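You operate a simulated robot arm through the tools that you are given. There is no shell and no other tool. Be economical: measure what you need, move in short steps, check, and stop when the job is done.

The job below is to be done with a simulated two-armed robot. You get a single attempt, and the scene is never put back.

## Task
Hold the grey tray on the top of the side bench steady with one hand and put the short orange roller in it with the other.

The check looks at the end state, three seconds after you hand in, the way a careful person would. Anything else that was tipped, shoved, dropped, spilled or broken makes it a failure.

## Robot
Two 7-joint arms with two-finger parallel grippers on one trunk, on a base that drives. Base frame: it is fixed to the floor where the robot stands at the start and does not move with it; the origin is under the middle of the robot, x ahead of it, y to its left, z up; the surface under the hand at the start is at about z = 0.82. Units: m, rad, N and s.
The left shoulder is at the start at [0.08, 0.131, 0.947], the right one opposite. With the tool pointing down near the work surface each hand reaches from about 0.4 to 0.86 m from the robot's upright axis, wherever it stands, measured 20 degrees to its own side. Places, roughly: grey tray [-1.25, -1.25, 0.75]; short orange roller (4x4x3 cm) [0.5, 0, 0.5]. Payload 1.57 kg a hand.
Tool frame (each hand has its own): the origin (TCP) lies between the finger pads and is the grasp point; the fingertips stand 0.03 m ahead of it; z points along the fingers, y is the line along which they close. The gripper opens to 0.11 m. The fingers are 0.024 m wide and 0.012 m thick; the gripper's body (0.048 by 0.112 m) begins 0.078 m behind the TCP.
Orientation is that of the tool frame in the base frame, as [roll, pitch, yaw] about the fixed x, y, z axes, in that order (R = Rz(yaw) Ry(pitch) Rx(roll)). With the fingers straight down and closing along the base's y, the tool's x points along the base's -x, its y along +y and its z along -z.

## Interface
- The arms move only by the tool step_arm. It takes "left_motion", "right_motion" or both (then of equal length, played together; a hand with none holds still); each is a list of rows, each a list of 7 numbers: the shift along the tool's x, y, z in units of 200 mm (1.0 is 200 mm), then the turn, a rotation vector about the tool's x, y, z in units of 90 degrees (1.0 is 90 degrees), then the finger opening in m, from 0 to 0.11. In form: [[x, y, z, wx, wy, wz, hand], ...]. A call has 1 to 8 rows; each row is the pose to reach, as a shift and turn from the pose commanded when the call began, along the tool's axes at that moment. A call with a number of a shift or a turn outside -1 to 1 is refused whole. A row lasts 0.2 s, in which the tool goes at most 0.05 m and 0.15 rad; a call with a longer step from one row to the next is refused whole, and so is a gripper value outside its range. A pose out of reach is approached as far as the arm can. The call stops where the force on the tool passes 40 N (or 10 N more than at its start, if that is more) or the arm is blocked; 0.2 s more then pass. The fingers move at their own pace (about 0.108 m/s each) and stop on an object; they squeeze with about 35 N. The grip force told is the motor's: it shows also when the fingers shut on nothing. Time passes only in rows, and 0.2 s behind the last, so rows that repeat a pose let the fingers close. It gives the time, the measured TCP pose, the force on the tool (base axes), the opening and the grip force at its end, in the units of the frame above (readings bear some noise), with the torque about the TCP (base axes, N m) and any sound that the robot's microphone picked up.
- Cameras (640 x 400 px; columns grow to the right, rows downward): "scene" is now at [-0.0554, -0.0072, 1.4088]; the picture's right is [-0.08, -1.00, 0.00], its down [-0.65, 0.05, -0.76] and it looks along [0.76, -0.06, -0.65] (base axes); focal length 275 px, centre (320, 200). "left" rides on the left gripper at [0.07, -0.016, -0.141] in its tool frame; the picture's right is [0.23, 0.97, 0.00], its down [-0.86, 0.20, -0.48] and it looks along [-0.47, 0.11, 0.88] (tool axes); focal length 222 px, centre (320, 200). "right" rides on the right gripper at [0.07, 0.016, -0.141] in its tool frame; the picture's right is [-0.23, 0.97, 0.00], its down [-0.85, -0.20, -0.48] and it looks along [-0.47, -0.11, 0.88] (tool axes); focal length 222 px, centre (320, 200). There is no depth. A picture from a camera that has moved, and an enlarged one, comes with that camera's place and axes in the base frame and with its lens.
- snapshot(camera): a new picture of that camera. The clock stands still meanwhile.
- steer(legs): drives the robot by 1 to 6 legs, each [ahead, left, turn to the left] in m, m and rad, along the robot's own axes; the way and the turn of a leg run together, so that a leg with both is an arc; at most 1.5 m and 3.142 rad a leg. The arms and the cameras ride along, it lands a little off, and it stops where it bumps. It gives what a move gives.
- head_to(pan, tilt): turns the head with the scene camera to pan (to the left, within 1.902 rad either way) and tilt (down, from -0.506 to 1.204), counted from straight ahead of the robot. It gives what a move gives.
- close_up(camera, box): a new picture of the part [left, top, right, bottom] of that camera's present view, enlarged. The clock stands still meanwhile.
- close_job(): hands the job in; it is judged then, once.

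Work in short steps. Places have to be worked out from the pictures, the camera data and where the tool is seen: move nearer, look again, correct. Check each grasp and each placing, and mend what went wrong. You have 120 turns and 108 pictures in all, those below and enlarged ones among them. Open the grippers and draw the arms clear of the work before you hand the job in, unless the task says otherwise; then end with one line.

The tools are called after "Call:" by a JSON object that holds its "name" and its "arguments". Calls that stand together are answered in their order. step_arm: Moves the arms, as the interface text tells. Its arguments: {"type":"object","properties":{"left_motion":{"type":"array","items":{"type":"array","items":{"type":"number"}}},"right_motion":{"type":"array","items":{"type":"array","items":{"type":"number"}}}},"required":[]} The other tools are called the same way: steer (legs) drives the base; head_to (pan, tilt) turns the head that bears the scene camera; snapshot (camera) takes a picture; close_up (camera, box) takes an enlarged picture of a part of a camera's view; close_job () hands the job in.

At the start:

```text
t: 0.0
left_ee_pos: [0.5392, 0.2412, 0.8921]
left_ee_rot: [-3.141, 0.001, 3.141]
left_contact_force: [-0.1, -0.6, 0.3]
left_ft_torque: [-0.01, -0.03, 0.0]
left_finger_gap: 0.1098
left_finger_force: 0.1
right_ee_pos: [0.6231, -0.3473, 0.8925]
right_ee_rot: [-3.141, 0.001, 3.141]
right_contact_force: [-0.5, -0.5, 1.1]
right_ft_torque: [0.03, 0.0, 0.02]
right_finger_gap: 0.11
right_finger_force: 0.1
robot x, y, heading: [-0.0023, 0.0024, 0.004]
head pan, tilt: [-0.077, 0.71]
```

scene: 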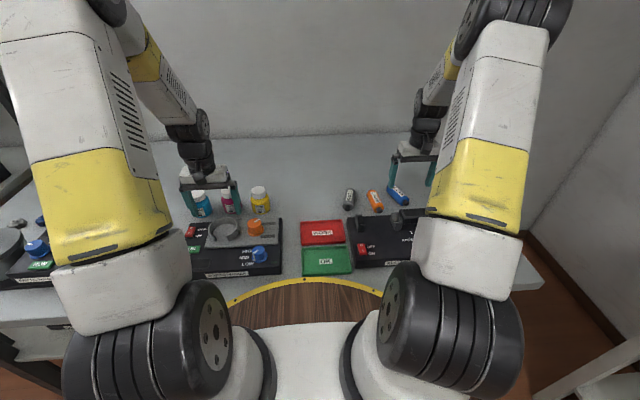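
right: 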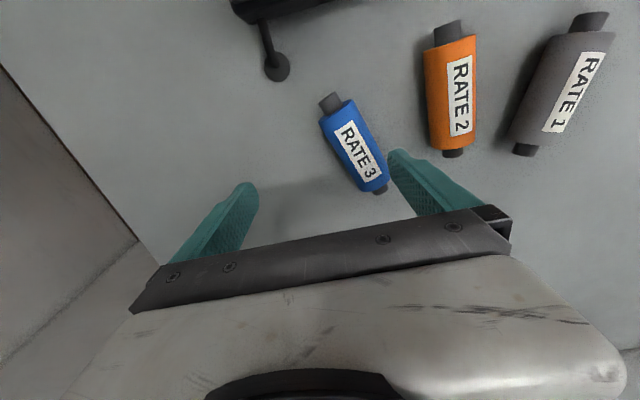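
left: 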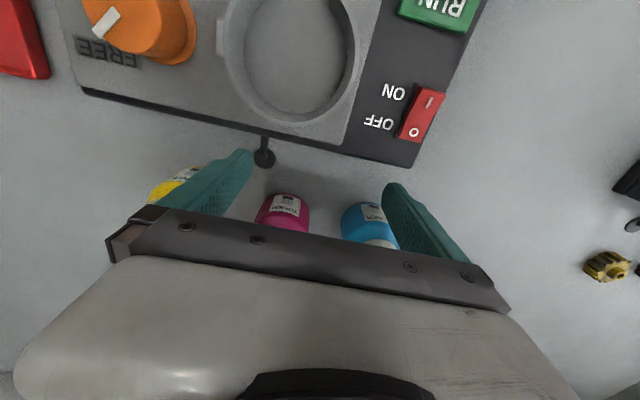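

I see the bench with an orange "RATE 2" roller, but the short roller's place is given as z about 0.5, under the bench top. I'll look down there and towards the side bench with the head first.

Call:
{"name": "head_to", "arguments": {"pan": 0, "tilt": 1.2}}

Call:
{"name": "snapshot", "arguments": {"camera": "scene"}}

Call:
{"name": "head_to", "arguments": {"pan": -1.9, "tilt": 0.5}}

Call:
{"name": "snapshot", "arguments": {"camera": "scene"}}

```text
t: 0.9
left_ee_pos: [0.5386, 0.2421, 0.8922]
left_ee_rot: [3.141, 0.0, 3.141]
left_contact_force: [0.6, -0.3, -0.1]
left_ft_torque: [0.01, 0.07, -0.02]
left_finger_gap: 0.1101
left_finger_force: 0.1
right_ee_pos: [0.6232, -0.347, 0.893]
right_ee_rot: [-3.141, 0.001, 3.141]
right_contact_force: [0.1, -0.2, 0.3]
right_ft_torque: [0.0, 0.03, 0.01]
right_finger_gap: 0.1101
right_finger_force: 0.0
robot x, y, heading: [0.0003, 0.0029, -0.0]
head pan, tilt: [0.0, 1.201]
```

```text
104 pictures are left
camera scene: at [-0.0837, -0.0006, 1.3737], right [0.0, -1.0, 0.0], down [-0.93, 0.0, -0.36], along [0.36, 0.0, -0.93], focal length 275 px, centre (320, 200)
```

scene: 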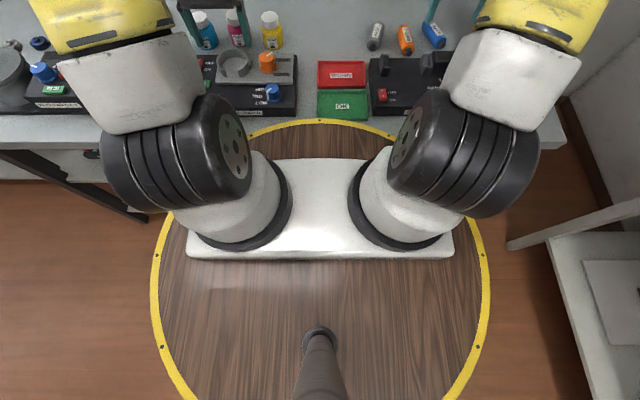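

```text
t: 2.8
left_ee_pos: [0.538, 0.2419, 0.8929]
left_ee_rot: [-3.14, 0.0, 3.141]
left_contact_force: [0.0, -0.5, 0.9]
left_ft_torque: [0.01, -0.04, -0.02]
left_finger_gap: 0.1101
left_finger_force: 0.1
right_ee_pos: [0.6229, -0.3479, 0.8941]
right_ee_rot: [-3.14, 0.0, 3.141]
right_contact_force: [-0.3, -0.4, -1.2]
right_ft_torque: [0.01, -0.04, -0.02]
right_finger_gap: 0.1101
right_finger_force: 0.1
robot x, y, heading: [0.0025, 0.0012, 0.0]
head pan, tilt: [-1.901, 0.499]
```

```text
103 pictures are left
camera scene: at [-0.169, -0.0867, 1.4273], right [-0.95, 0.32, 0.0], down [0.15, 0.45, -0.88], along [-0.28, -0.83, -0.48], focal length 275 px, centre (320, 200)
```

scene: 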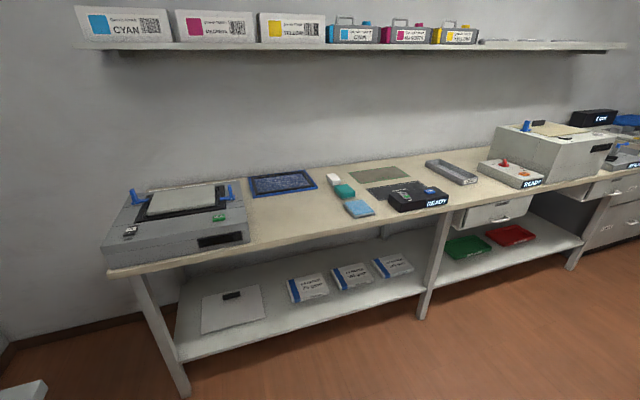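

The tray seems to be the narrow grey one on the side bench, but the roller isn't in view, so it's probably below the main bench. I'll lift both hands well clear before driving back.

Call:
{"name": "step_arm", "arguments": {"left_motion": [[0, 0, -0.25, 0, 0, 0, 0.11], [0, 0, -0.5, 0, 0, 0, 0.11], [0, 0, -0.75, 0, 0, 0, 0.11], [0, 0, -1, 0, 0, 0, 0.11]], "right_motion": [[0, 0, -0.25, 0, 0, 0, 0.11], [0, 0, -0.5, 0, 0, 0, 0.11], [0, 0, -0.75, 0, 0, 0, 0.11], [0, 0, -1, 0, 0, 0, 0.11]]}}

Call:
{"name": "head_to", "arguments": {"pan": 1.9, "tilt": 0.6}}

Call:
{"name": "snapshot", "arguments": {"camera": "scene"}}

```text
t: 3.8
left_ee_pos: [0.5396, 0.2423, 1.096]
left_ee_rot: [-3.141, -0.001, -3.141]
left_contact_force: [0.6, -0.1, 0.5]
left_ft_torque: [-0.01, 0.07, 0.01]
left_finger_gap: 0.1099
left_finger_force: 0.1
right_ee_pos: [0.6244, -0.3473, 1.0925]
right_ee_rot: [3.141, 0.001, -3.141]
right_contact_force: [0.6, 0.1, 0.2]
right_ft_torque: [0.03, 0.01, 0.0]
right_finger_gap: 0.1102
right_finger_force: 0.1
robot x, y, heading: [0.0027, -0.0021, 0.001]
head pan, tilt: [-1.901, 0.499]
```

```text
t: 6.9
left_ee_pos: [0.54, 0.2417, 1.0942]
left_ee_rot: [-3.14, -0.001, -3.141]
left_contact_force: [0.0, 0.3, -0.1]
left_ft_torque: [0.02, -0.01, -0.01]
left_finger_gap: 0.11
left_finger_force: 0.0
right_ee_pos: [0.6238, -0.3485, 1.0906]
right_ee_rot: [3.142, 0.001, 3.14]
right_contact_force: [0.1, 0.1, 0.2]
right_ft_torque: [0.01, 0.02, 0.02]
right_finger_gap: 0.1101
right_finger_force: 0.0
robot x, y, heading: [-0.0002, -0.0011, 0.002]
head pan, tilt: [1.901, 0.6]
```

```text
102 pictures are left
camera scene: at [-0.1683, 0.083, 1.4183], right [0.95, 0.32, 0.0], down [0.18, -0.53, -0.83], along [-0.27, 0.78, -0.56], focal length 275 px, centre (320, 200)
```

scene: 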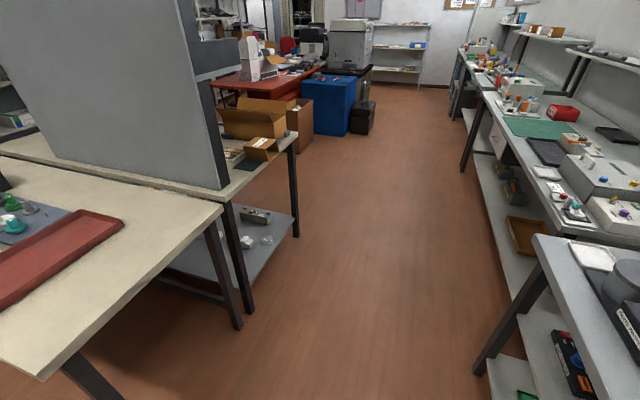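

A table stands behind at x about -0.86, so there is limited room. I'll back up a little and look under the main bench.

Call:
{"name": "steer", "arguments": {"legs": [[-0.3, 0, 0]]}}

Call:
{"name": "head_to", "arguments": {"pan": 0, "tilt": 0.9}}

Call:
{"name": "snapshot", "arguments": {"camera": "scene"}}

```text
t: 9.0
left_ee_pos: [0.2369, 0.2432, 1.0943]
left_ee_rot: [-3.141, -0.001, -3.137]
left_contact_force: [-0.3, 0.7, 0.2]
left_ft_torque: [0.0, 0.03, -0.02]
left_finger_gap: 0.11
left_finger_force: 0.1
right_ee_pos: [0.3234, -0.348, 1.0911]
right_ee_rot: [-3.141, -0.001, -3.141]
right_contact_force: [0.0, 0.4, 0.3]
right_ft_torque: [-0.02, 0.04, 0.02]
right_finger_gap: 0.1098
right_finger_force: 0.1
robot x, y, heading: [-0.3027, 0.0006, 0.007]
head pan, tilt: [1.901, 0.6]
```

```text
t: 10.8
left_ee_pos: [0.2377, 0.2427, 1.0941]
left_ee_rot: [3.141, 0.0, -3.138]
left_contact_force: [0.0, -0.1, 1.0]
left_ft_torque: [-0.01, 0.05, 0.01]
left_finger_gap: 0.11
left_finger_force: 0.0
right_ee_pos: [0.3226, -0.3465, 1.0915]
right_ee_rot: [-3.141, -0.001, -3.14]
right_contact_force: [-0.4, 0.0, -0.7]
right_ft_torque: [0.0, -0.01, 0.01]
right_finger_gap: 0.1099
right_finger_force: 0.0
robot x, y, heading: [-0.3029, -0.0001, 0.002]
head pan, tilt: [0.0, 0.901]
```

```text
101 pictures are left
camera scene: at [-0.3663, -0.0011, 1.3935], right [0.0, -1.0, 0.0], down [-0.78, 0.0, -0.62], along [0.62, 0.0, -0.78], focal length 275 px, centre (320, 200)
```

scene: 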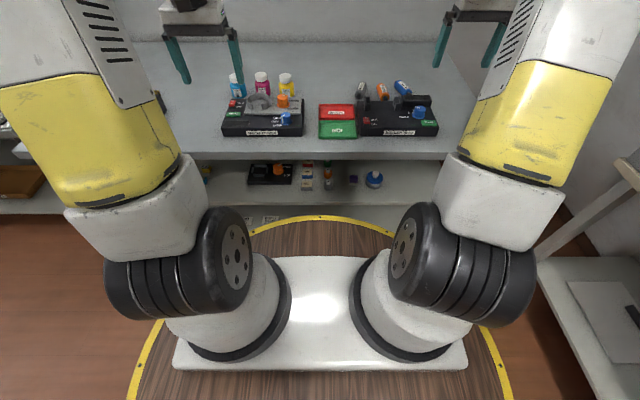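

A lower shelf with small items is visible. I'll enlarge it.

Call:
{"name": "close_up", "arguments": {"camera": "scene", "box": [190, 145, 450, 235]}}

Call:
{"name": "close_up", "arguments": {"camera": "scene", "box": [270, 150, 400, 230]}}

```text
2.46 times, centred on (320, 190) of scene
camera zoom: at [-0.3663, -0.0011, 1.3935], right [0.0, -1.0, 0.0], down [-0.78, 0.0, -0.62], along [0.62, 0.0, -0.78], focal length 677 px, centre (320, 225)
```

zoom: 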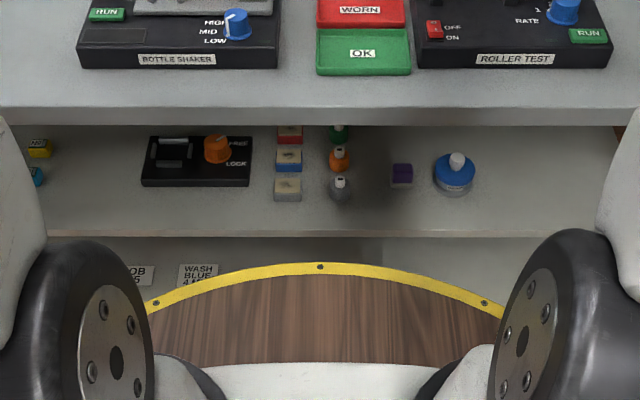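

```text
4.92 times, centred on (335, 190) of scene
camera zoom: at [-0.3663, -0.0011, 1.3935], right [0.0, -1.0, 0.0], down [-0.78, 0.0, -0.62], along [0.62, 0.0, -0.78], focal length 1354 px, centre (246, 249)
```

zoom: 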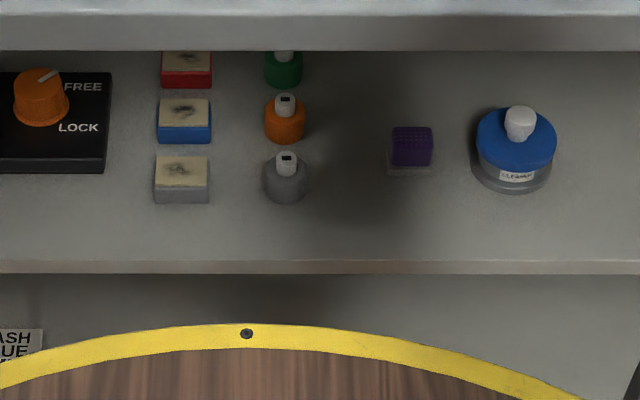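

The bench edge lies at about x=0.27 and the lower shelf at about z=0.48. The orange piece with a knob, second in its row, sits near [0.5, -0.04], with a grey one in front of it. I'll back up 0.08 m more, then tilt the right hand forward.

Call:
{"name": "steer", "arguments": {"legs": [[-0.08, 0, 0]]}}

Call:
{"name": "step_arm", "arguments": {"right_motion": [[0.05, 0, 0, 0, -0.0875, 0, 0.07], [0.1, 0, 0, 0, -0.175, 0, 0.07], [0.15, 0, 0, 0, -0.2625, 0, 0.07], [0.2, 0, 0.0, 0, -0.35, 0, 0.07], [0.25, 0, 0.0, 0, -0.4375, 0, 0.07], [0.25, 0, 0.0, 0, -0.525, 0, 0.07], [0.25, 0, 0.0, 0, -0.611, 0, 0.07]]}}

```text
t: 11.9
left_ee_pos: [0.1566, 0.2425, 1.0945]
left_ee_rot: [-3.14, 0.0, -3.141]
left_contact_force: [0.3, -0.2, -0.2]
left_ft_torque: [0.0, -0.01, 0.03]
left_finger_gap: 0.1099
left_finger_force: 0.0
right_ee_pos: [0.2425, -0.3477, 1.0904]
right_ee_rot: [-3.141, 0.0, -3.14]
right_contact_force: [-0.5, -0.4, 0.0]
right_ft_torque: [-0.01, 0.0, -0.02]
right_finger_gap: 0.1099
right_finger_force: 0.1
robot x, y, heading: [-0.3833, -0.002, 0.005]
head pan, tilt: [0.0, 0.901]
```

```text
t: 13.5
left_ee_pos: [0.1559, 0.2416, 1.0939]
left_ee_rot: [-3.141, 0.0, -3.14]
left_contact_force: [0.1, 0.3, 0.0]
left_ft_torque: [-0.01, -0.01, -0.02]
left_finger_gap: 0.1101
left_finger_force: 0.0
right_ee_pos: [0.1912, -0.3414, 1.0895]
right_ee_rot: [3.11, 0.875, -3.141]
right_contact_force: [0.4, 0.8, 0.4]
right_ft_torque: [-0.01, 0.01, 0.02]
right_finger_gap: 0.07
right_finger_force: 0.1
right hand out of reach, approached as far as the arm can: row 7
robot x, y, heading: [-0.3831, -0.0037, 0.006]
head pan, tilt: [0.0, 0.901]
```

The hand is now tilted about 40° below horizontal. Next I lower it straight down in front of the bench edge (fingertips at x about 0.21).

Call:
{"name": "step_arm", "arguments": {"right_motion": [[0.19, 0, 0.16, 0, 0, 0, 0.07], [0.38, 0, 0.32, 0, 0, 0, 0.07], [0.575, 0, 0.48, 0, 0, 0, 0.07], [0.767, 0, 0.641, 0, 0, 0, 0.07]]}}

Call:
{"name": "snapshot", "arguments": {"camera": "scene"}}

```text
refused: row 3 steps farther than a row can; nothing moved
```

```text
98 pictures are left
camera scene: at [-0.4472, -0.0013, 1.3935], right [0.0, -1.0, 0.0], down [-0.78, 0.0, -0.62], along [0.62, 0.0, -0.78], focal length 275 px, centre (320, 200)
```

scene: 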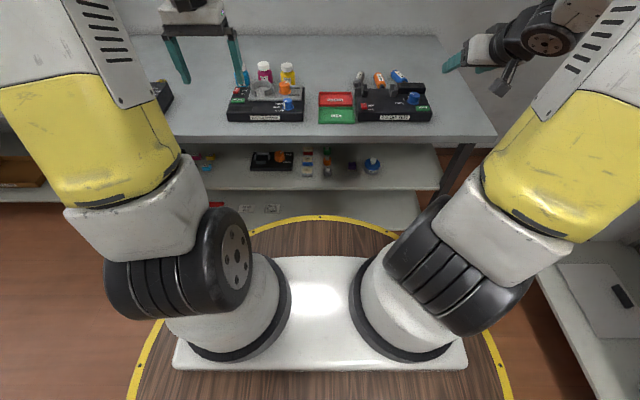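

Step a little too long; same motion with slightly smaller rows.

Call:
{"name": "step_arm", "arguments": {"right_motion": [[0.18, 0, 0.15, 0, 0, 0, 0.07], [0.36, 0, 0.3, 0, 0, 0, 0.07], [0.54, 0, 0.45, 0, 0, 0, 0.07], [0.72, 0, 0.6, 0, 0, 0, 0.07], [0.9, 0, 0.75, 0, 0, 0, 0.07]]}}

Call:
{"name": "snapshot", "arguments": {"camera": "scene"}}

```text
t: 14.7
left_ee_pos: [0.1569, 0.2432, 1.0955]
left_ee_rot: [3.142, -0.001, -3.14]
left_contact_force: [-0.7, 0.0, -0.1]
left_ft_torque: [-0.01, -0.07, 0.03]
left_finger_gap: 0.11
left_finger_force: 0.0
right_ee_pos: [0.1926, -0.3338, 0.8551]
right_ee_rot: [3.114, 0.877, -3.14]
right_contact_force: [-1.0, 0.1, 0.3]
right_ft_torque: [-0.03, 0.02, 0.0]
right_finger_gap: 0.0701
right_finger_force: 0.1
robot x, y, heading: [-0.3804, -0.0037, 0.003]
head pan, tilt: [0.0, 0.901]
```

```text
97 pictures are left
camera scene: at [-0.4477, -0.0014, 1.3934], right [0.0, -1.0, 0.0], down [-0.78, 0.0, -0.62], along [0.62, 0.0, -0.78], focal length 275 px, centre (320, 200)
```

scene: 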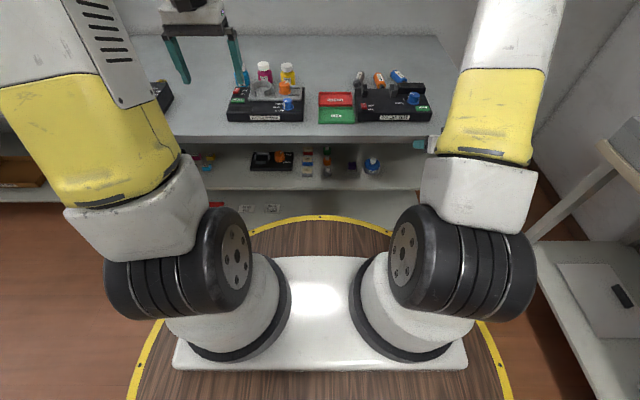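

Lowering works freely. I continue down to z about 0.62 and look with the wrist camera.

Call:
{"name": "step_arm", "arguments": {"right_motion": [[0.18, 0, 0.15, 0, 0, 0, 0.07], [0.36, 0, 0.3, 0, 0, 0, 0.07], [0.54, 0, 0.45, 0, 0, 0, 0.07], [0.72, 0, 0.6, 0, 0, 0, 0.07], [0.9, 0, 0.75, 0, 0, 0, 0.07]]}}

Call:
{"name": "snapshot", "arguments": {"camera": "right"}}

Call:
{"name": "snapshot", "arguments": {"camera": "scene"}}

```text
t: 15.9
left_ee_pos: [0.1564, 0.2423, 1.0944]
left_ee_rot: [-3.141, 0.001, -3.141]
left_contact_force: [0.9, 1.1, -0.6]
left_ft_torque: [0.01, 0.01, 0.0]
left_finger_gap: 0.1102
left_finger_force: 0.0
right_ee_pos: [0.1923, -0.3314, 0.6222]
right_ee_rot: [3.109, 0.877, 3.139]
right_contact_force: [-0.4, 0.6, 0.4]
right_ft_torque: [-0.01, -0.03, -0.04]
right_finger_gap: 0.0699
right_finger_force: 0.0
robot x, y, heading: [-0.3818, 0.0014, 0.005]
head pan, tilt: [0.0, 0.901]
```

```text
96 pictures are left
camera right: at [0.0385, -0.32, 0.6585], right [0.12, 0.97, 0.19], down [0.18, -0.21, 0.96], along [0.98, -0.08, -0.21], focal length 222 px, centre (320, 200)
```

right: 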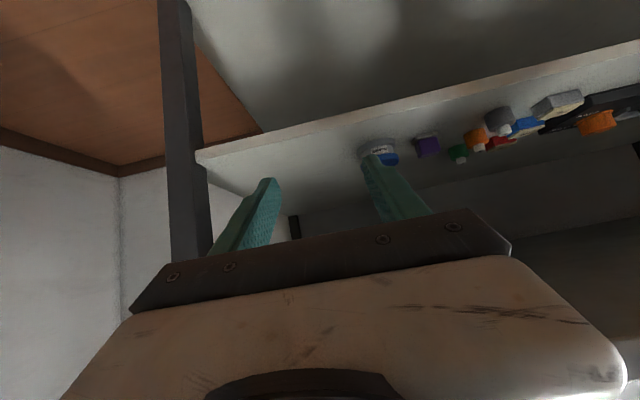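

```text
95 pictures are left
camera scene: at [-0.4473, -0.0013, 1.3934], right [0.0, -1.0, 0.0], down [-0.78, 0.0, -0.62], along [0.62, 0.0, -0.78], focal length 275 px, centre (320, 200)
```

scene: 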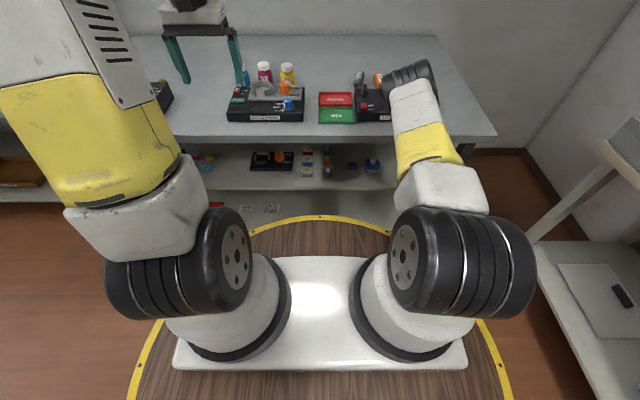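

The elbow is up at about x=0.1, so reaching under the bench may bring the forearm near the bench edge; more backing room would help. I check how much space there is behind.

Call:
{"name": "head_to", "arguments": {"pan": 1.9, "tilt": 1.1}}

Call:
{"name": "snapshot", "arguments": {"camera": "scene"}}

Call:
{"name": "head_to", "arguments": {"pan": -1.9, "tilt": 0.9}}

Call:
{"name": "snapshot", "arguments": {"camera": "scene"}}

```text
t: 17.8
left_ee_pos: [0.1555, 0.2437, 1.0933]
left_ee_rot: [3.141, 0.001, 3.141]
left_contact_force: [-0.5, 0.4, 0.7]
left_ft_torque: [0.03, 0.01, 0.0]
left_finger_gap: 0.1101
left_finger_force: 0.1
right_ee_pos: [0.1906, -0.3315, 0.6227]
right_ee_rot: [3.109, 0.876, 3.14]
right_contact_force: [0.1, 0.1, -0.1]
right_ft_torque: [-0.01, -0.03, -0.01]
right_finger_gap: 0.0699
right_finger_force: 0.1
robot x, y, heading: [-0.3818, 0.0002, 0.001]
head pan, tilt: [1.901, 1.1]
```

```text
94 pictures are left
camera scene: at [-0.5432, 0.0581, 1.3796], right [0.95, 0.33, 0.0], down [0.29, -0.84, -0.45], along [-0.15, 0.43, -0.89], focal length 275 px, centre (320, 200)
```

scene: 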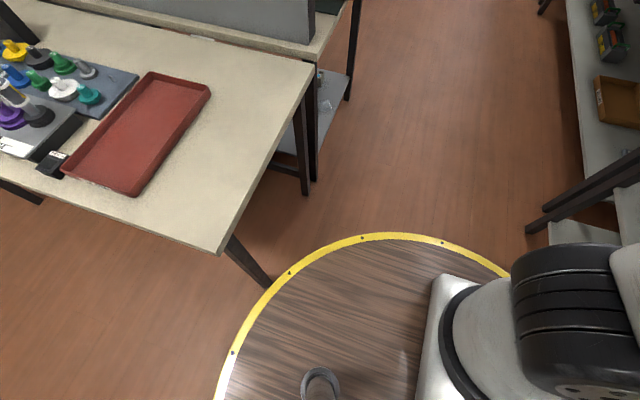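

```text
t: 20.9
left_ee_pos: [0.1565, 0.2438, 1.0934]
left_ee_rot: [3.141, 0.0, -3.138]
left_contact_force: [-0.1, -0.3, -0.1]
left_ft_torque: [0.0, 0.0, 0.02]
left_finger_gap: 0.1098
left_finger_force: 0.1
right_ee_pos: [0.1918, -0.3306, 0.6232]
right_ee_rot: [3.111, 0.877, 3.141]
right_contact_force: [0.7, 0.6, -0.9]
right_ft_torque: [-0.01, 0.02, 0.0]
right_finger_gap: 0.0699
right_finger_force: 0.0
robot x, y, heading: [-0.3806, -0.002, 0.003]
head pan, tilt: [-1.901, 0.901]
```

```text
93 pictures are left
camera scene: at [-0.5468, -0.0731, 1.3935], right [-0.95, 0.32, 0.0], down [0.25, 0.74, -0.62], along [-0.2, -0.59, -0.78], focal length 275 px, centre (320, 200)
```

scene: 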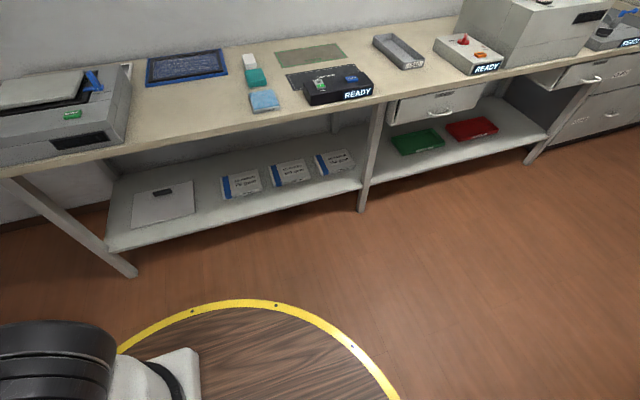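

The disc of the base clears the table behind by roughly 0.15 m. I back up 0.07 m more and look forward again.

Call:
{"name": "steer", "arguments": {"legs": [[-0.07, -0.02, 0]]}}

Call:
{"name": "head_to", "arguments": {"pan": 0, "tilt": 0.8}}

Call:
{"name": "close_up", "arguments": {"camera": "scene", "box": [200, 110, 460, 240]}}

```text
t: 21.9
left_ee_pos: [0.0859, 0.2228, 1.0946]
left_ee_rot: [-3.141, -0.001, -3.138]
left_contact_force: [-0.1, -0.2, 0.0]
left_ft_torque: [0.01, 0.04, 0.0]
left_finger_gap: 0.1101
left_finger_force: 0.0
right_ee_pos: [0.1215, -0.3519, 0.6226]
right_ee_rot: [3.109, 0.876, 3.141]
right_contact_force: [-0.2, -0.3, -0.2]
right_ft_torque: [0.02, -0.02, 0.02]
right_finger_gap: 0.07
right_finger_force: 0.0
robot x, y, heading: [-0.4503, -0.0204, 0.005]
head pan, tilt: [-1.901, 0.901]
```

```text
t: 23.8
left_ee_pos: [0.0858, 0.2224, 1.0941]
left_ee_rot: [-3.141, 0.0, -3.14]
left_contact_force: [0.3, 0.2, 0.1]
left_ft_torque: [-0.03, 0.01, -0.05]
left_finger_gap: 0.11
left_finger_force: 0.0
right_ee_pos: [0.1216, -0.352, 0.6224]
right_ee_rot: [3.108, 0.877, 3.142]
right_contact_force: [0.6, 0.2, 0.1]
right_ft_torque: [-0.02, -0.02, 0.0]
right_finger_gap: 0.07
right_finger_force: 0.0
robot x, y, heading: [-0.4555, -0.0202, 0.005]
head pan, tilt: [0.0, 0.799]
```

```text
2.46 times, centred on (330, 175) of scene
camera zoom: at [-0.5126, -0.0221, 1.4014], right [0.0, -1.0, 0.0], down [-0.72, 0.0, -0.7], along [0.7, 0.0, -0.72], focal length 677 px, centre (295, 262)
```

zoom: 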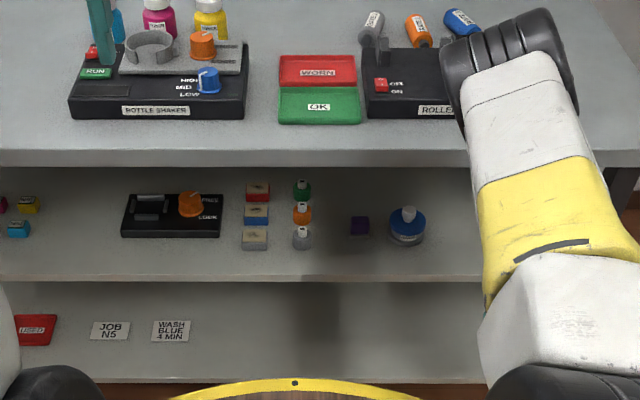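

The roller triangulates to about [0.48, -0.036, 0.50]. I move the right hand sideways in front of the shelf to line up with it.

Call:
{"name": "step_arm", "arguments": {"right_motion": [[0, 0.24, 0, 0.005, 0, 0, 0.07], [0, 0.48, 0, 0.01, 0, 0, 0.07], [0, 0.72, 0, 0.015, 0, 0, 0.07], [0, 0.95, 0, 0.021, 0, 0, 0.07]]}}

Call:
{"name": "step_arm", "arguments": {"right_motion": [[0, 0.2, 0, 0, 0, 0, 0.07], [0, 0.4, 0, 0, 0, 0, 0.07], [0, 0.62, 0, 0, 0, 0, 0.07]]}}

Call:
{"name": "snapshot", "arguments": {"camera": "right"}}

Call:
{"name": "snapshot", "arguments": {"camera": "scene"}}

```text
t: 24.8
left_ee_pos: [0.0851, 0.2231, 1.0942]
left_ee_rot: [-3.14, 0.0, -3.138]
left_contact_force: [0.6, -0.9, 0.6]
left_ft_torque: [0.01, 0.0, 0.02]
left_finger_gap: 0.1101
left_finger_force: 0.0
right_ee_pos: [0.1197, -0.2395, 0.6347]
right_ee_rot: [3.058, 0.866, 3.134]
right_contact_force: [-0.1, 0.2, 0.5]
right_ft_torque: [0.02, -0.01, 0.03]
right_finger_gap: 0.0701
right_finger_force: 0.0
right hand out of reach, approached as far as the arm can: row 2, 3, 4
robot x, y, heading: [-0.4557, -0.0239, 0.005]
head pan, tilt: [0.0, 0.799]
```

```text
t: 25.6
left_ee_pos: [0.0866, 0.2228, 1.0941]
left_ee_rot: [-3.141, 0.0, -3.139]
left_contact_force: [-0.5, 0.0, -0.6]
left_ft_torque: [0.0, 0.0, 0.04]
left_finger_gap: 0.1101
left_finger_force: 0.1
right_ee_pos: [0.1233, -0.1886, 0.6465]
right_ee_rot: [2.984, 0.855, 3.132]
right_contact_force: [-0.9, -0.6, -0.1]
right_ft_torque: [0.03, 0.02, 0.02]
right_finger_gap: 0.0702
right_finger_force: 0.1
right hand out of reach, approached as far as the arm can: row 1, 2, 3
robot x, y, heading: [-0.4497, -0.0206, 0.006]
head pan, tilt: [0.0, 0.799]
```

```text
91 pictures are left
camera right: at [-0.0308, -0.1927, 0.6867], right [0.04, 0.96, 0.27], down [0.23, -0.27, 0.93], along [0.97, 0.02, -0.23], focal length 222 px, centre (320, 200)
```

right: 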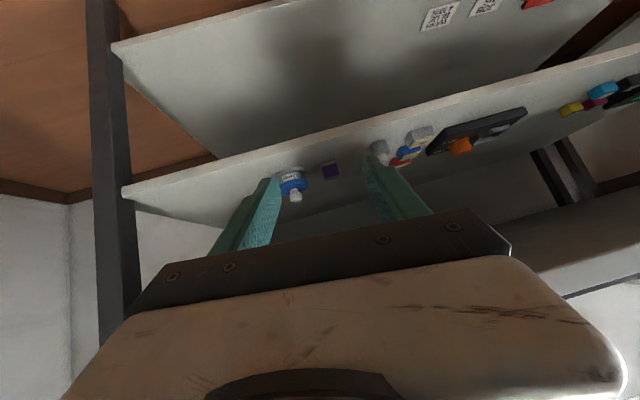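

```text
90 pictures are left
camera scene: at [-0.5126, -0.0223, 1.4014], right [0.0, -1.0, 0.0], down [-0.72, 0.0, -0.7], along [0.7, 0.0, -0.72], focal length 275 px, centre (320, 200)
```

scene: 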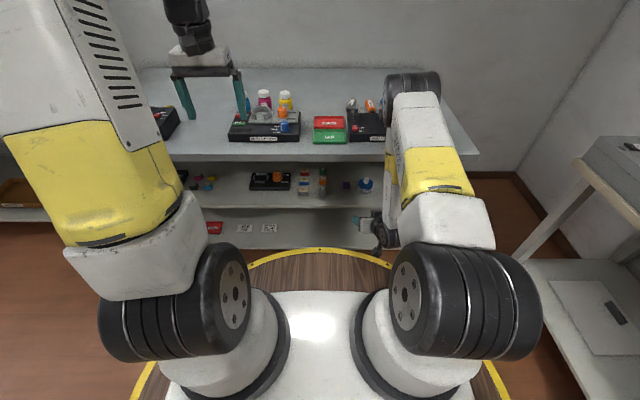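

The hand is limited when folded inward, so I'll drive the base 0.15 m left instead, which lines the hand up with the roller; the table corner behind stays about 0.1 m off.

Call:
{"name": "steer", "arguments": {"legs": [[0.02, 0.15, 0]]}}

Call:
{"name": "snapshot", "arguments": {"camera": "right"}}

```text
t: 27.0
left_ee_pos: [0.1057, 0.3698, 1.094]
left_ee_rot: [-3.142, 0.0, -3.139]
left_contact_force: [-0.6, -0.5, -0.4]
left_ft_torque: [0.0, -0.01, 0.0]
left_finger_gap: 0.1101
left_finger_force: 0.1
right_ee_pos: [0.1426, -0.0409, 0.6472]
right_ee_rot: [2.984, 0.855, 3.13]
right_contact_force: [-0.3, -0.2, -0.4]
right_ft_torque: [0.03, 0.03, 0.01]
right_finger_gap: 0.0697
right_finger_force: 0.0
robot x, y, heading: [-0.4324, 0.1256, 0.002]
head pan, tilt: [0.0, 0.799]
```

```text
89 pictures are left
camera right: at [-0.0112, -0.0445, 0.6866], right [0.04, 0.96, 0.27], down [0.23, -0.27, 0.93], along [0.97, 0.02, -0.23], focal length 222 px, centre (320, 200)
```

right: 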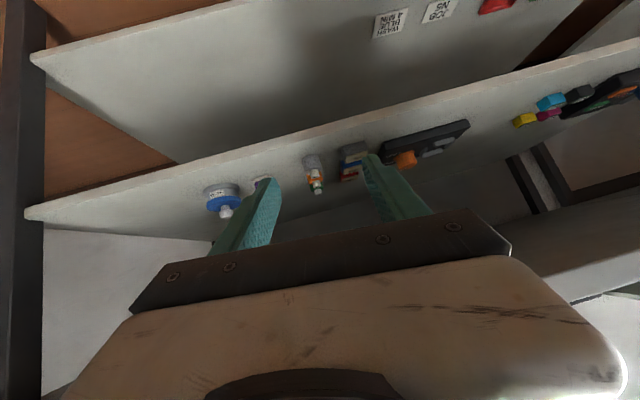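

The hand is lined up in y. I make a small test move forward and straighten the roll, to see how the commanded pose behaves after the out-of-reach calls.

Call:
{"name": "step_arm", "arguments": {"right_motion": [[-0.08, -0.015, 0.09, 0.03, 0, 0, 0.07], [-0.16, -0.03, 0.18, 0.06, 0, 0, 0.07], [-0.24, -0.045, 0.27, 0.1, 0, 0, 0.07]]}}

```text
t: 27.8
left_ee_pos: [0.1058, 0.372, 1.0939]
left_ee_rot: [3.14, 0.001, -3.14]
left_contact_force: [-0.5, 0.8, -0.2]
left_ft_torque: [-0.03, -0.02, 0.0]
left_finger_gap: 0.1101
left_finger_force: 0.1
right_ee_pos: [0.2103, -0.0944, 0.655]
right_ee_rot: [3.075, 0.848, 3.134]
right_contact_force: [0.6, 0.3, 0.6]
right_ft_torque: [0.01, 0.04, -0.04]
right_finger_gap: 0.0699
right_finger_force: 0.0
right hand out of reach, approached as far as the arm can: row 1, 2, 3
robot x, y, heading: [-0.4323, 0.1272, -0.0]
head pan, tilt: [0.0, 0.799]
```

Reach improves as the hand goes forward. I go on forward toward x about 0.35 at z about 0.63, watching the forearm against the bench edge.

Call:
{"name": "step_arm", "arguments": {"right_motion": [[-0.09, 0.05, 0.15, 0.01, 0, 0, 0.07], [-0.18, 0.1, 0.31, 0.02, 0, 0, 0.07]]}}

Call:
{"name": "snapshot", "arguments": {"camera": "scene"}}

Call:
{"name": "snapshot", "arguments": {"camera": "left"}}

```text
t: 28.4
left_ee_pos: [0.106, 0.369, 1.0943]
left_ee_rot: [3.14, -0.001, -3.141]
left_contact_force: [0.5, -1.8, 1.0]
left_ft_torque: [0.23, -0.03, -0.02]
left_finger_gap: 0.1098
left_finger_force: 0.1
right_ee_pos: [0.2608, -0.0864, 0.657]
right_ee_rot: [3.096, 0.84, 3.128]
right_contact_force: [0.2, -0.7, 0.1]
right_ft_torque: [0.07, 0.0, 0.1]
right_finger_gap: 0.0697
right_finger_force: 0.1
right hand out of reach, approached as far as the arm can: row 1, 2
robot x, y, heading: [-0.4382, 0.1257, -0.001]
head pan, tilt: [0.0, 0.799]
```

```text
88 pictures are left
camera scene: at [-0.4932, 0.1255, 1.4014], right [0.0, -1.0, 0.0], down [-0.72, 0.0, -0.7], along [0.7, 0.0, -0.72], focal length 275 px, centre (320, 200)
```

scene: 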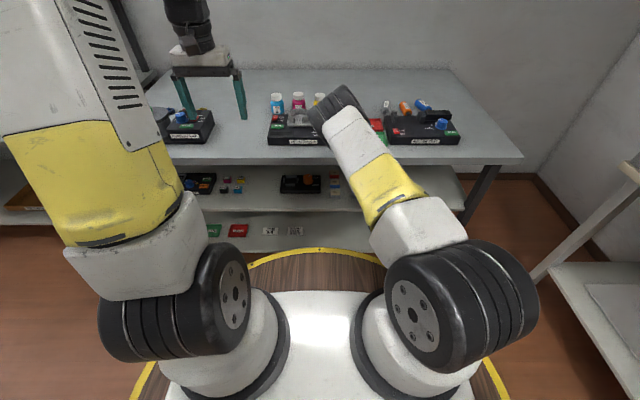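

```text
87 pictures are left
camera left: at [0.0349, 0.3513, 1.2365], right [-0.23, 0.97, 0.0], down [0.85, 0.2, 0.48], along [0.47, 0.11, -0.88], focal length 222 px, centre (320, 200)
```

left: 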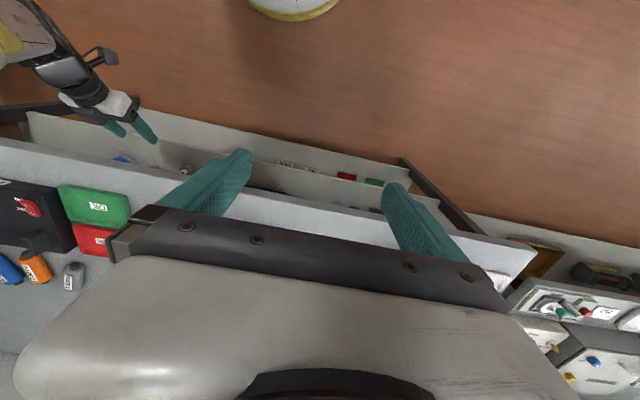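

The arm's natural reach lies ~0.2 m outboard of the base axis, and the forearm would come near the bench edge here. Better: use the left hand for the roller, with the base standing to the right (free space) and further back. I drive diagonally back and right first, which also pulls the right hand out.

Call:
{"name": "steer", "arguments": {"legs": [[-0.04, -0.18, 0], [-0.06, -0.18, 0]]}}

Call:
{"name": "step_arm", "arguments": {"right_motion": [[-0.19, 0, -0.16, 0, 0, 0, 0.07], [-0.37, 0, -0.32, 0, 0, 0, 0.07], [-0.55, 0, -0.48, 0, 0, 0, 0.07], [-0.73, 0, -0.64, 0, 0, 0, 0.07], [-0.91, 0, -0.8, 0, 0, 0, 0.07]]}}

Call:
{"name": "snapshot", "arguments": {"camera": "scene"}}

```text
t: 31.1
left_ee_pos: [0.0076, 0.0116, 1.0952]
left_ee_rot: [-3.14, 0.001, -3.139]
left_contact_force: [0.8, 0.3, 0.2]
left_ft_torque: [0.02, 0.0, 0.02]
left_finger_gap: 0.11
left_finger_force: 0.1
right_ee_pos: [0.1621, -0.4419, 0.6556]
right_ee_rot: [3.095, 0.838, 3.132]
right_contact_force: [0.6, -0.2, 0.1]
right_ft_torque: [0.02, 0.0, -0.02]
right_finger_gap: 0.0705
right_finger_force: 0.1
robot x, y, heading: [-0.5351, -0.2302, 0.0]
head pan, tilt: [0.0, 0.799]
```

```text
t: 32.2
left_ee_pos: [0.0068, 0.0134, 1.0943]
left_ee_rot: [3.141, 0.0, -3.138]
left_contact_force: [0.9, 0.1, -0.2]
left_ft_torque: [0.01, 0.03, 0.01]
left_finger_gap: 0.1103
left_finger_force: 0.1
right_ee_pos: [0.1623, -0.4496, 0.8988]
right_ee_rot: [3.094, 0.838, 3.131]
right_contact_force: [1.0, 0.6, -0.5]
right_ft_torque: [-0.02, 0.01, -0.02]
right_finger_gap: 0.07
right_finger_force: 0.1
robot x, y, heading: [-0.5337, -0.2293, 0.007]
head pan, tilt: [0.0, 0.799]
```

```text
86 pictures are left
camera scene: at [-0.5917, -0.233, 1.4014], right [0.0, -1.0, 0.0], down [-0.72, 0.0, -0.7], along [0.7, 0.0, -0.72], focal length 275 px, centre (320, 200)
```

scene: 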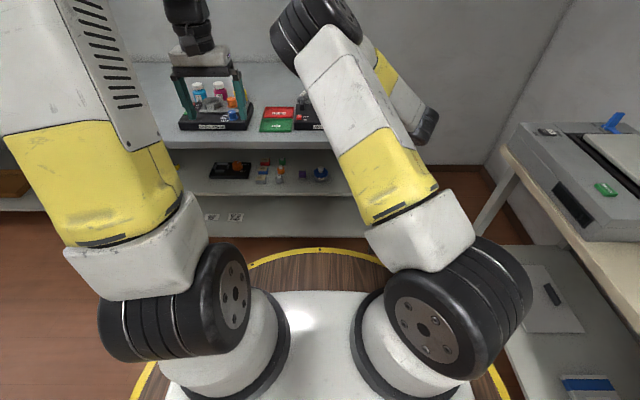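

Now the left hand: tilt forward by 50° while advancing slightly, staying well in front of the bench edge (x=0.27).

Call:
{"name": "step_arm", "arguments": {"left_motion": [[-0.07, 0, 0, 0, -0.08, 0, 0.07], [-0.14, 0, 0, 0, -0.16, 0, 0.07], [-0.21, 0, 0, 0, -0.24, 0, 0.07], [-0.28, 0, 0, 0, -0.32, 0, 0.07], [-0.35, 0, 0.1, 0, -0.4, 0, 0.07], [-0.42, 0, 0.2, 0, -0.48, 0, 0.07], [-0.5, 0, 0.3, 0, -0.56, 0, 0.07]]}}

```text
t: 33.9
left_ee_pos: [0.1053, 0.0126, 1.0353]
left_ee_rot: [3.14, 0.882, -3.137]
left_contact_force: [-0.5, -0.6, 0.6]
left_ft_torque: [0.02, -0.03, 0.01]
left_finger_gap: 0.0702
left_finger_force: 0.0
right_ee_pos: [0.1641, -0.4508, 0.9008]
right_ee_rot: [3.096, 0.839, 3.131]
right_contact_force: [-0.7, -0.1, 0.3]
right_ft_torque: [-0.02, 0.04, 0.03]
right_finger_gap: 0.07
right_finger_force: 0.1
robot x, y, heading: [-0.5366, -0.2312, 0.004]
head pan, tilt: [0.0, 0.799]
```

No trouble. Lowering straight down to about z 0.64 in two calls.

Call:
{"name": "step_arm", "arguments": {"left_motion": [[0.188, 0, 0.154, 0, 0, 0, 0.07], [0.376, 0, 0.308, 0, 0, 0, 0.07], [0.564, 0, 0.462, 0, 0, 0, 0.07], [0.752, 0, 0.616, 0, 0, 0, 0.07], [0.94, 0, 0.77, 0, 0, 0, 0.07]]}}

Call:
{"name": "step_arm", "arguments": {"left_motion": [[0.188, 0, 0.154, 0, 0, 0, 0.07], [0.376, 0, 0.308, 0, 0, 0, 0.07], [0.564, 0, 0.462, 0, 0, 0, 0.07]]}}

Call:
{"name": "snapshot", "arguments": {"camera": "left"}}

Call:
{"name": "snapshot", "arguments": {"camera": "scene"}}

```text
t: 35.0
left_ee_pos: [0.1034, 0.0131, 0.7906]
left_ee_rot: [-3.141, 0.881, -3.139]
left_contact_force: [0.5, -0.1, 0.7]
left_ft_torque: [0.01, 0.0, 0.01]
left_finger_gap: 0.0696
left_finger_force: 0.0
right_ee_pos: [0.1626, -0.4512, 0.8995]
right_ee_rot: [3.094, 0.841, 3.13]
right_contact_force: [-0.6, -0.1, -0.4]
right_ft_torque: [0.01, -0.01, 0.04]
right_finger_gap: 0.0702
right_finger_force: 0.1
robot x, y, heading: [-0.5318, -0.2317, 0.003]
head pan, tilt: [0.0, 0.799]
```

```text
t: 35.9
left_ee_pos: [0.1011, 0.0113, 0.6481]
left_ee_rot: [-3.142, 0.883, -3.138]
left_contact_force: [0.5, 0.1, -0.6]
left_ft_torque: [-0.04, -0.01, -0.01]
left_finger_gap: 0.0702
left_finger_force: 0.0
right_ee_pos: [0.1638, -0.4522, 0.8994]
right_ee_rot: [3.095, 0.838, 3.13]
right_contact_force: [-0.7, -0.1, -0.3]
right_ft_torque: [-0.01, -0.01, -0.03]
right_finger_gap: 0.07
right_finger_force: 0.0
robot x, y, heading: [-0.5355, -0.2308, 0.007]
head pan, tilt: [0.0, 0.799]
```

```text
85 pictures are left
camera left: at [-0.0531, -0.0062, 0.6837], right [-0.15, 0.97, -0.17], down [0.17, 0.2, 0.96], along [0.97, 0.11, -0.2], focal length 222 px, centre (320, 200)
```

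left: 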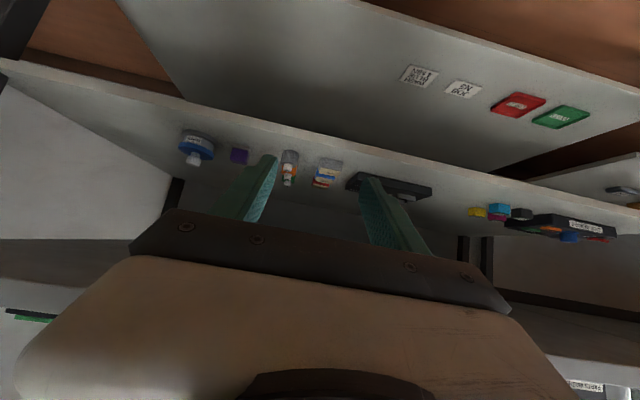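

```text
84 pictures are left
camera scene: at [-0.5923, -0.2331, 1.4014], right [0.0, -1.0, 0.0], down [-0.72, 0.0, -0.7], along [0.7, 0.0, -0.72], focal length 275 px, centre (320, 200)
```

scene: 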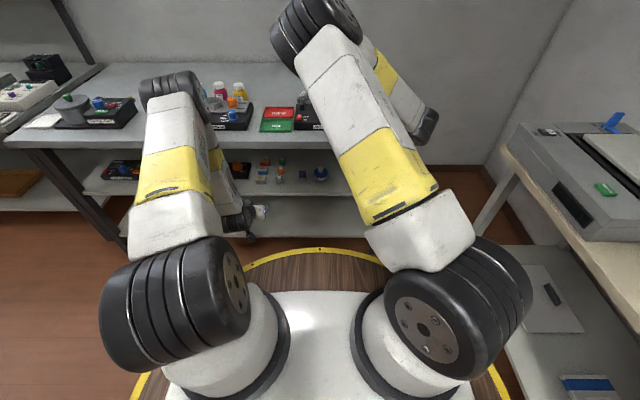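

The left hand has good reach here. Forward 0.15 m and 0.05 m to the right towards the roller's line, then check the forearm's clearance.

Call:
{"name": "step_arm", "arguments": {"left_motion": [[-0.119, -0.06, 0.145, 0, 0, 0, 0.07], [-0.238, -0.12, 0.29, 0, 0, 0, 0.07], [-0.357, -0.18, 0.434, 0, 0, 0, 0.07], [-0.476, -0.24, 0.579, 0, 0, 0, 0.07]]}}

Call:
{"name": "snapshot", "arguments": {"camera": "left"}}

Call:
{"name": "snapshot", "arguments": {"camera": "scene"}}

Call:
{"name": "snapshot", "arguments": {"camera": "right"}}

```text
t: 36.9
left_ee_pos: [0.2525, -0.0349, 0.6463]
left_ee_rot: [-3.141, 0.879, -3.138]
left_contact_force: [-0.2, 0.2, -0.5]
left_ft_torque: [-0.01, -0.02, -0.03]
left_finger_gap: 0.0701
left_finger_force: 0.0
right_ee_pos: [0.1629, -0.4506, 0.8999]
right_ee_rot: [3.097, 0.838, 3.13]
right_contact_force: [-0.7, 0.3, -0.6]
right_ft_torque: [-0.01, 0.01, 0.0]
right_finger_gap: 0.0702
right_finger_force: 0.0
robot x, y, heading: [-0.5319, -0.23, 0.004]
head pan, tilt: [0.0, 0.799]
```

```text
83 pictures are left
camera left: at [0.0985, -0.053, 0.6827], right [-0.15, 0.97, -0.17], down [0.18, 0.2, 0.96], along [0.97, 0.11, -0.2], focal length 222 px, centre (320, 200)
```

left: 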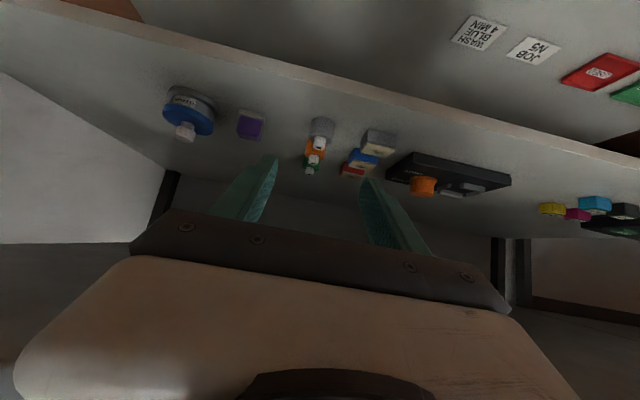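

```text
82 pictures are left
camera scene: at [-0.5922, -0.2328, 1.4014], right [0.0, -1.0, 0.0], down [-0.72, 0.0, -0.7], along [0.7, 0.0, -0.72], focal length 275 px, centre (320, 200)
```

scene: 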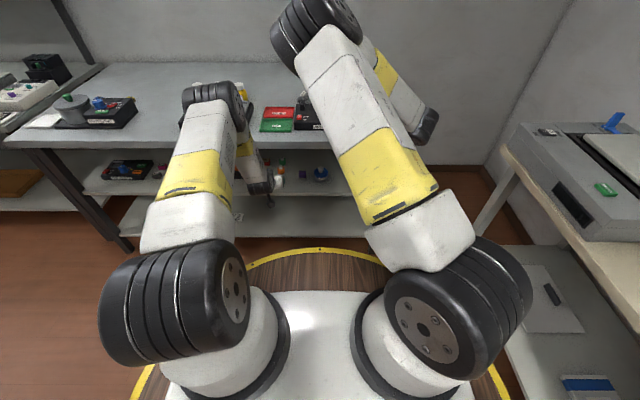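

```text
81 pictures are left
camera right: at [0.0116, -0.4392, 0.9413], right [0.13, 0.97, 0.2], down [0.22, -0.22, 0.95], along [0.97, -0.08, -0.24], focal length 222 px, centre (320, 200)
```

right: 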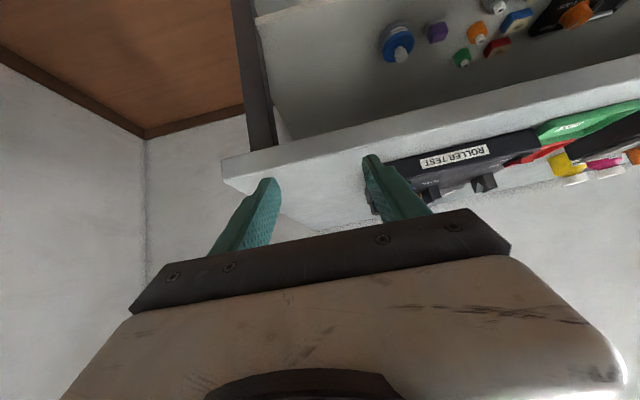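

I take an enlarged view of the rollers to locate them precisely.

Call:
{"name": "close_up", "arguments": {"camera": "left", "box": [220, 90, 420, 200]}}

Call:
{"name": "close_up", "arguments": {"camera": "right", "box": [360, 0, 600, 100]}}

```text
3.20 times, centred on (320, 145) of left
camera zoom: at [0.0985, -0.053, 0.6827], right [-0.15, 0.97, -0.17], down [0.18, 0.2, 0.96], along [0.97, 0.11, -0.2], focal length 711 px, centre (320, 376)
```

zoom: 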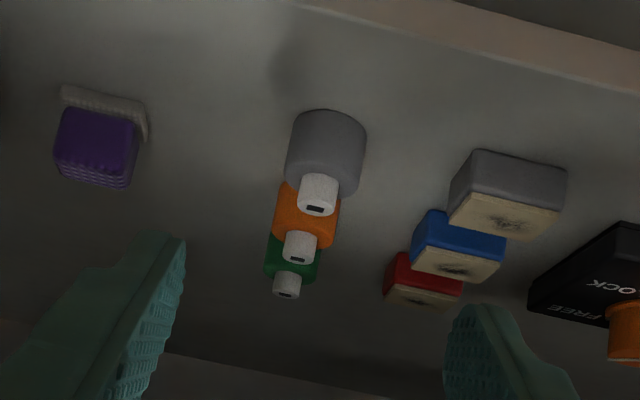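

```text
2.67 times, centred on (480, 50) of right
camera zoom: at [0.0116, -0.4392, 0.9413], right [0.13, 0.97, 0.2], down [0.22, -0.22, 0.95], along [0.97, -0.08, -0.24], focal length 592 px, centre (-107, 600)
```

zoom: 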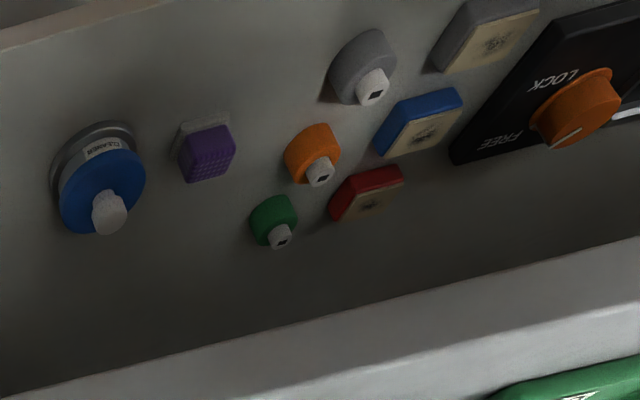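

Triangulation from both wrist cameras: the orange cap is at [0.483, -0.034, 0.532], its body centre near z 0.513, and the shelf about z 0.50. The grey one is 7.6 cm in front. I advance to a staging point at [0.40, -0.034, 0.59] with the opening at 0.064.

Call:
{"name": "step_arm", "arguments": {"left_motion": [[-0.064, 0.0, 0.187, 0, 0, 0, 0.064], [-0.128, 0.0, 0.373, 0, 0, 0, 0.064], [-0.192, 0.0, 0.56, 0, 0, 0, 0.064], [-0.255, 0.0, 0.746, 0, 0, 0, 0.064]]}}

Call:
{"name": "snapshot", "arguments": {"camera": "left"}}

Call:
{"name": "snapshot", "arguments": {"camera": "scene"}}

Call:
{"name": "snapshot", "arguments": {"camera": "right"}}

```text
t: 37.9
left_ee_pos: [0.3889, -0.0347, 0.5898]
left_ee_rot: [-3.141, 0.877, -3.14]
left_contact_force: [-1.4, 0.1, -1.0]
left_ft_torque: [0.04, -0.2, 0.05]
left_finger_gap: 0.0637
left_finger_force: 0.1
left hand out of reach, approached as far as the arm can: row 4
right_ee_pos: [0.1631, -0.4518, 0.8989]
right_ee_rot: [3.095, 0.838, 3.132]
right_contact_force: [-0.3, -0.9, -0.6]
right_ft_torque: [0.0, 0.0, -0.02]
right_finger_gap: 0.0699
right_finger_force: 0.1
robot x, y, heading: [-0.5299, -0.2326, 0.006]
head pan, tilt: [0.0, 0.799]
```

```text
78 pictures are left
camera left: at [0.2341, -0.0526, 0.6273], right [-0.15, 0.97, -0.18], down [0.18, 0.2, 0.96], along [0.97, 0.11, -0.2], focal length 222 px, centre (320, 200)
```

left: 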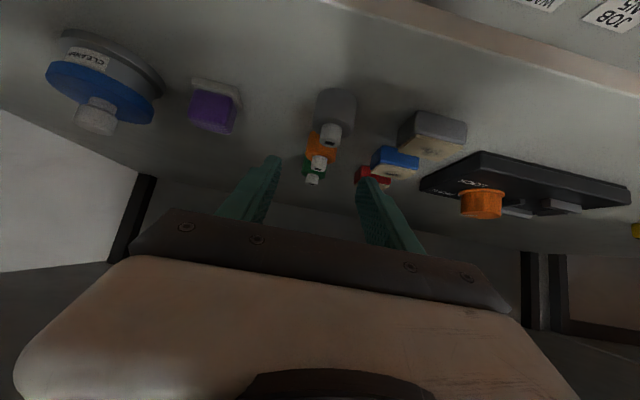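

```text
77 pictures are left
camera scene: at [-0.5921, -0.233, 1.4014], right [0.0, -1.0, 0.0], down [-0.72, 0.0, -0.7], along [0.7, 0.0, -0.72], focal length 275 px, centre (320, 200)
```

scene: 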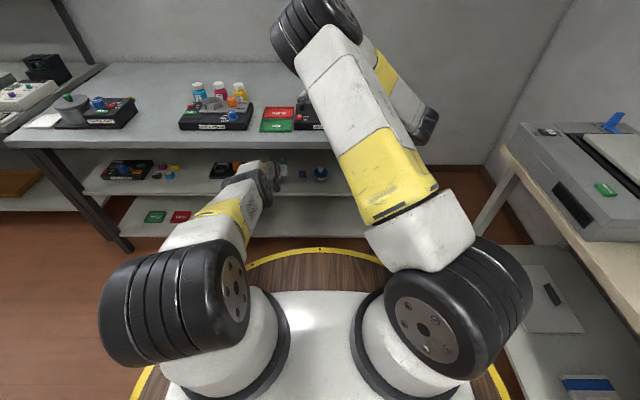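

```text
76 pictures are left
camera right: at [0.0116, -0.4394, 0.9414], right [0.13, 0.97, 0.2], down [0.22, -0.22, 0.95], along [0.97, -0.08, -0.24], focal length 222 px, centre (320, 200)
```

right: 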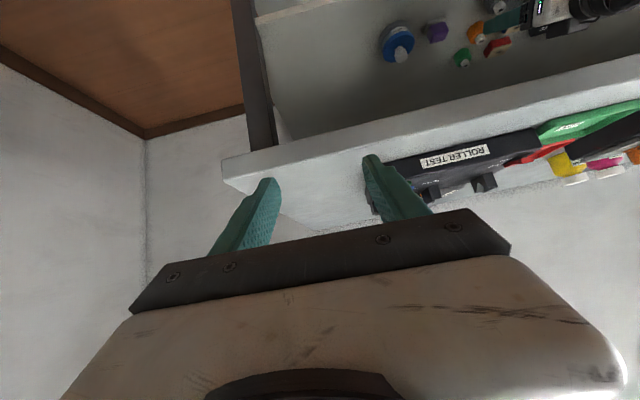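

The arm is now straight and well under the bench; 0.05 m of base advance gives it the missing reach while fingertips stay above the caps (z>0.56).

Call:
{"name": "steer", "arguments": {"legs": [[0.05, 0, 0]]}}

Call:
{"name": "close_up", "arguments": {"camera": "left", "box": [220, 60, 440, 230]}}

Call:
{"name": "close_up", "arguments": {"camera": "right", "box": [400, 0, 640, 120]}}

```text
t: 38.8
left_ee_pos: [0.4394, -0.0353, 0.5924]
left_ee_rot: [-3.141, 0.881, -3.138]
left_contact_force: [-0.3, -0.5, -0.3]
left_ft_torque: [0.03, -0.03, 0.03]
left_finger_gap: 0.064
left_finger_force: 0.1
right_ee_pos: [0.213, -0.4512, 0.9007]
right_ee_rot: [3.094, 0.839, 3.129]
right_contact_force: [0.7, -0.6, 0.4]
right_ft_torque: [0.0, 0.0, 0.03]
right_finger_gap: 0.0701
right_finger_force: 0.0
robot x, y, heading: [-0.4835, -0.2329, 0.004]
head pan, tilt: [0.0, 0.799]
```

```text
2.35 times, centred on (330, 145) of left
camera zoom: at [0.2851, -0.0531, 0.6277], right [-0.15, 0.97, -0.17], down [0.18, 0.2, 0.96], along [0.97, 0.11, -0.2], focal length 523 px, centre (296, 329)
```

zoom: 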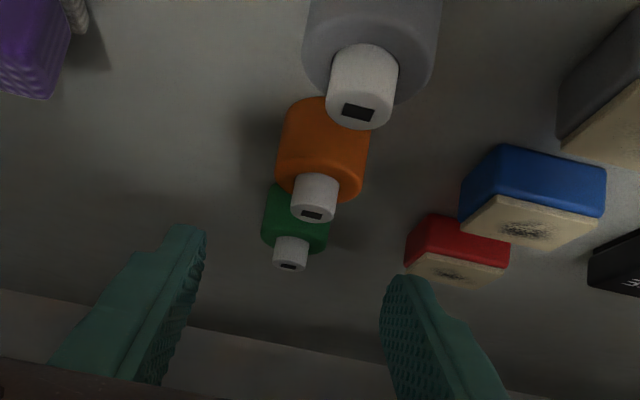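

```text
2.67 times, centred on (520, 60) of right
camera zoom: at [0.0617, -0.4398, 0.9412], right [0.13, 0.97, 0.2], down [0.22, -0.22, 0.95], along [0.97, -0.08, -0.24], focal length 592 px, centre (-213, 573)
```

zoom: 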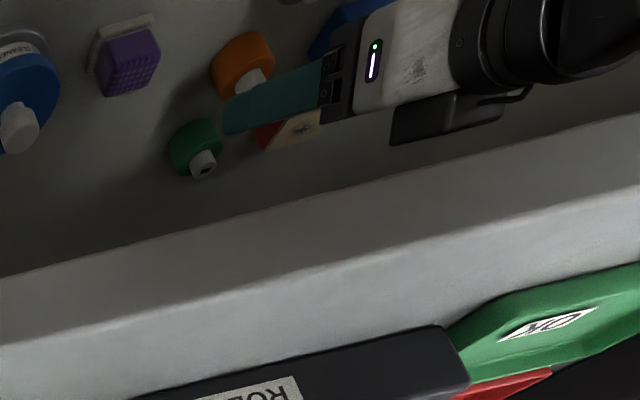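

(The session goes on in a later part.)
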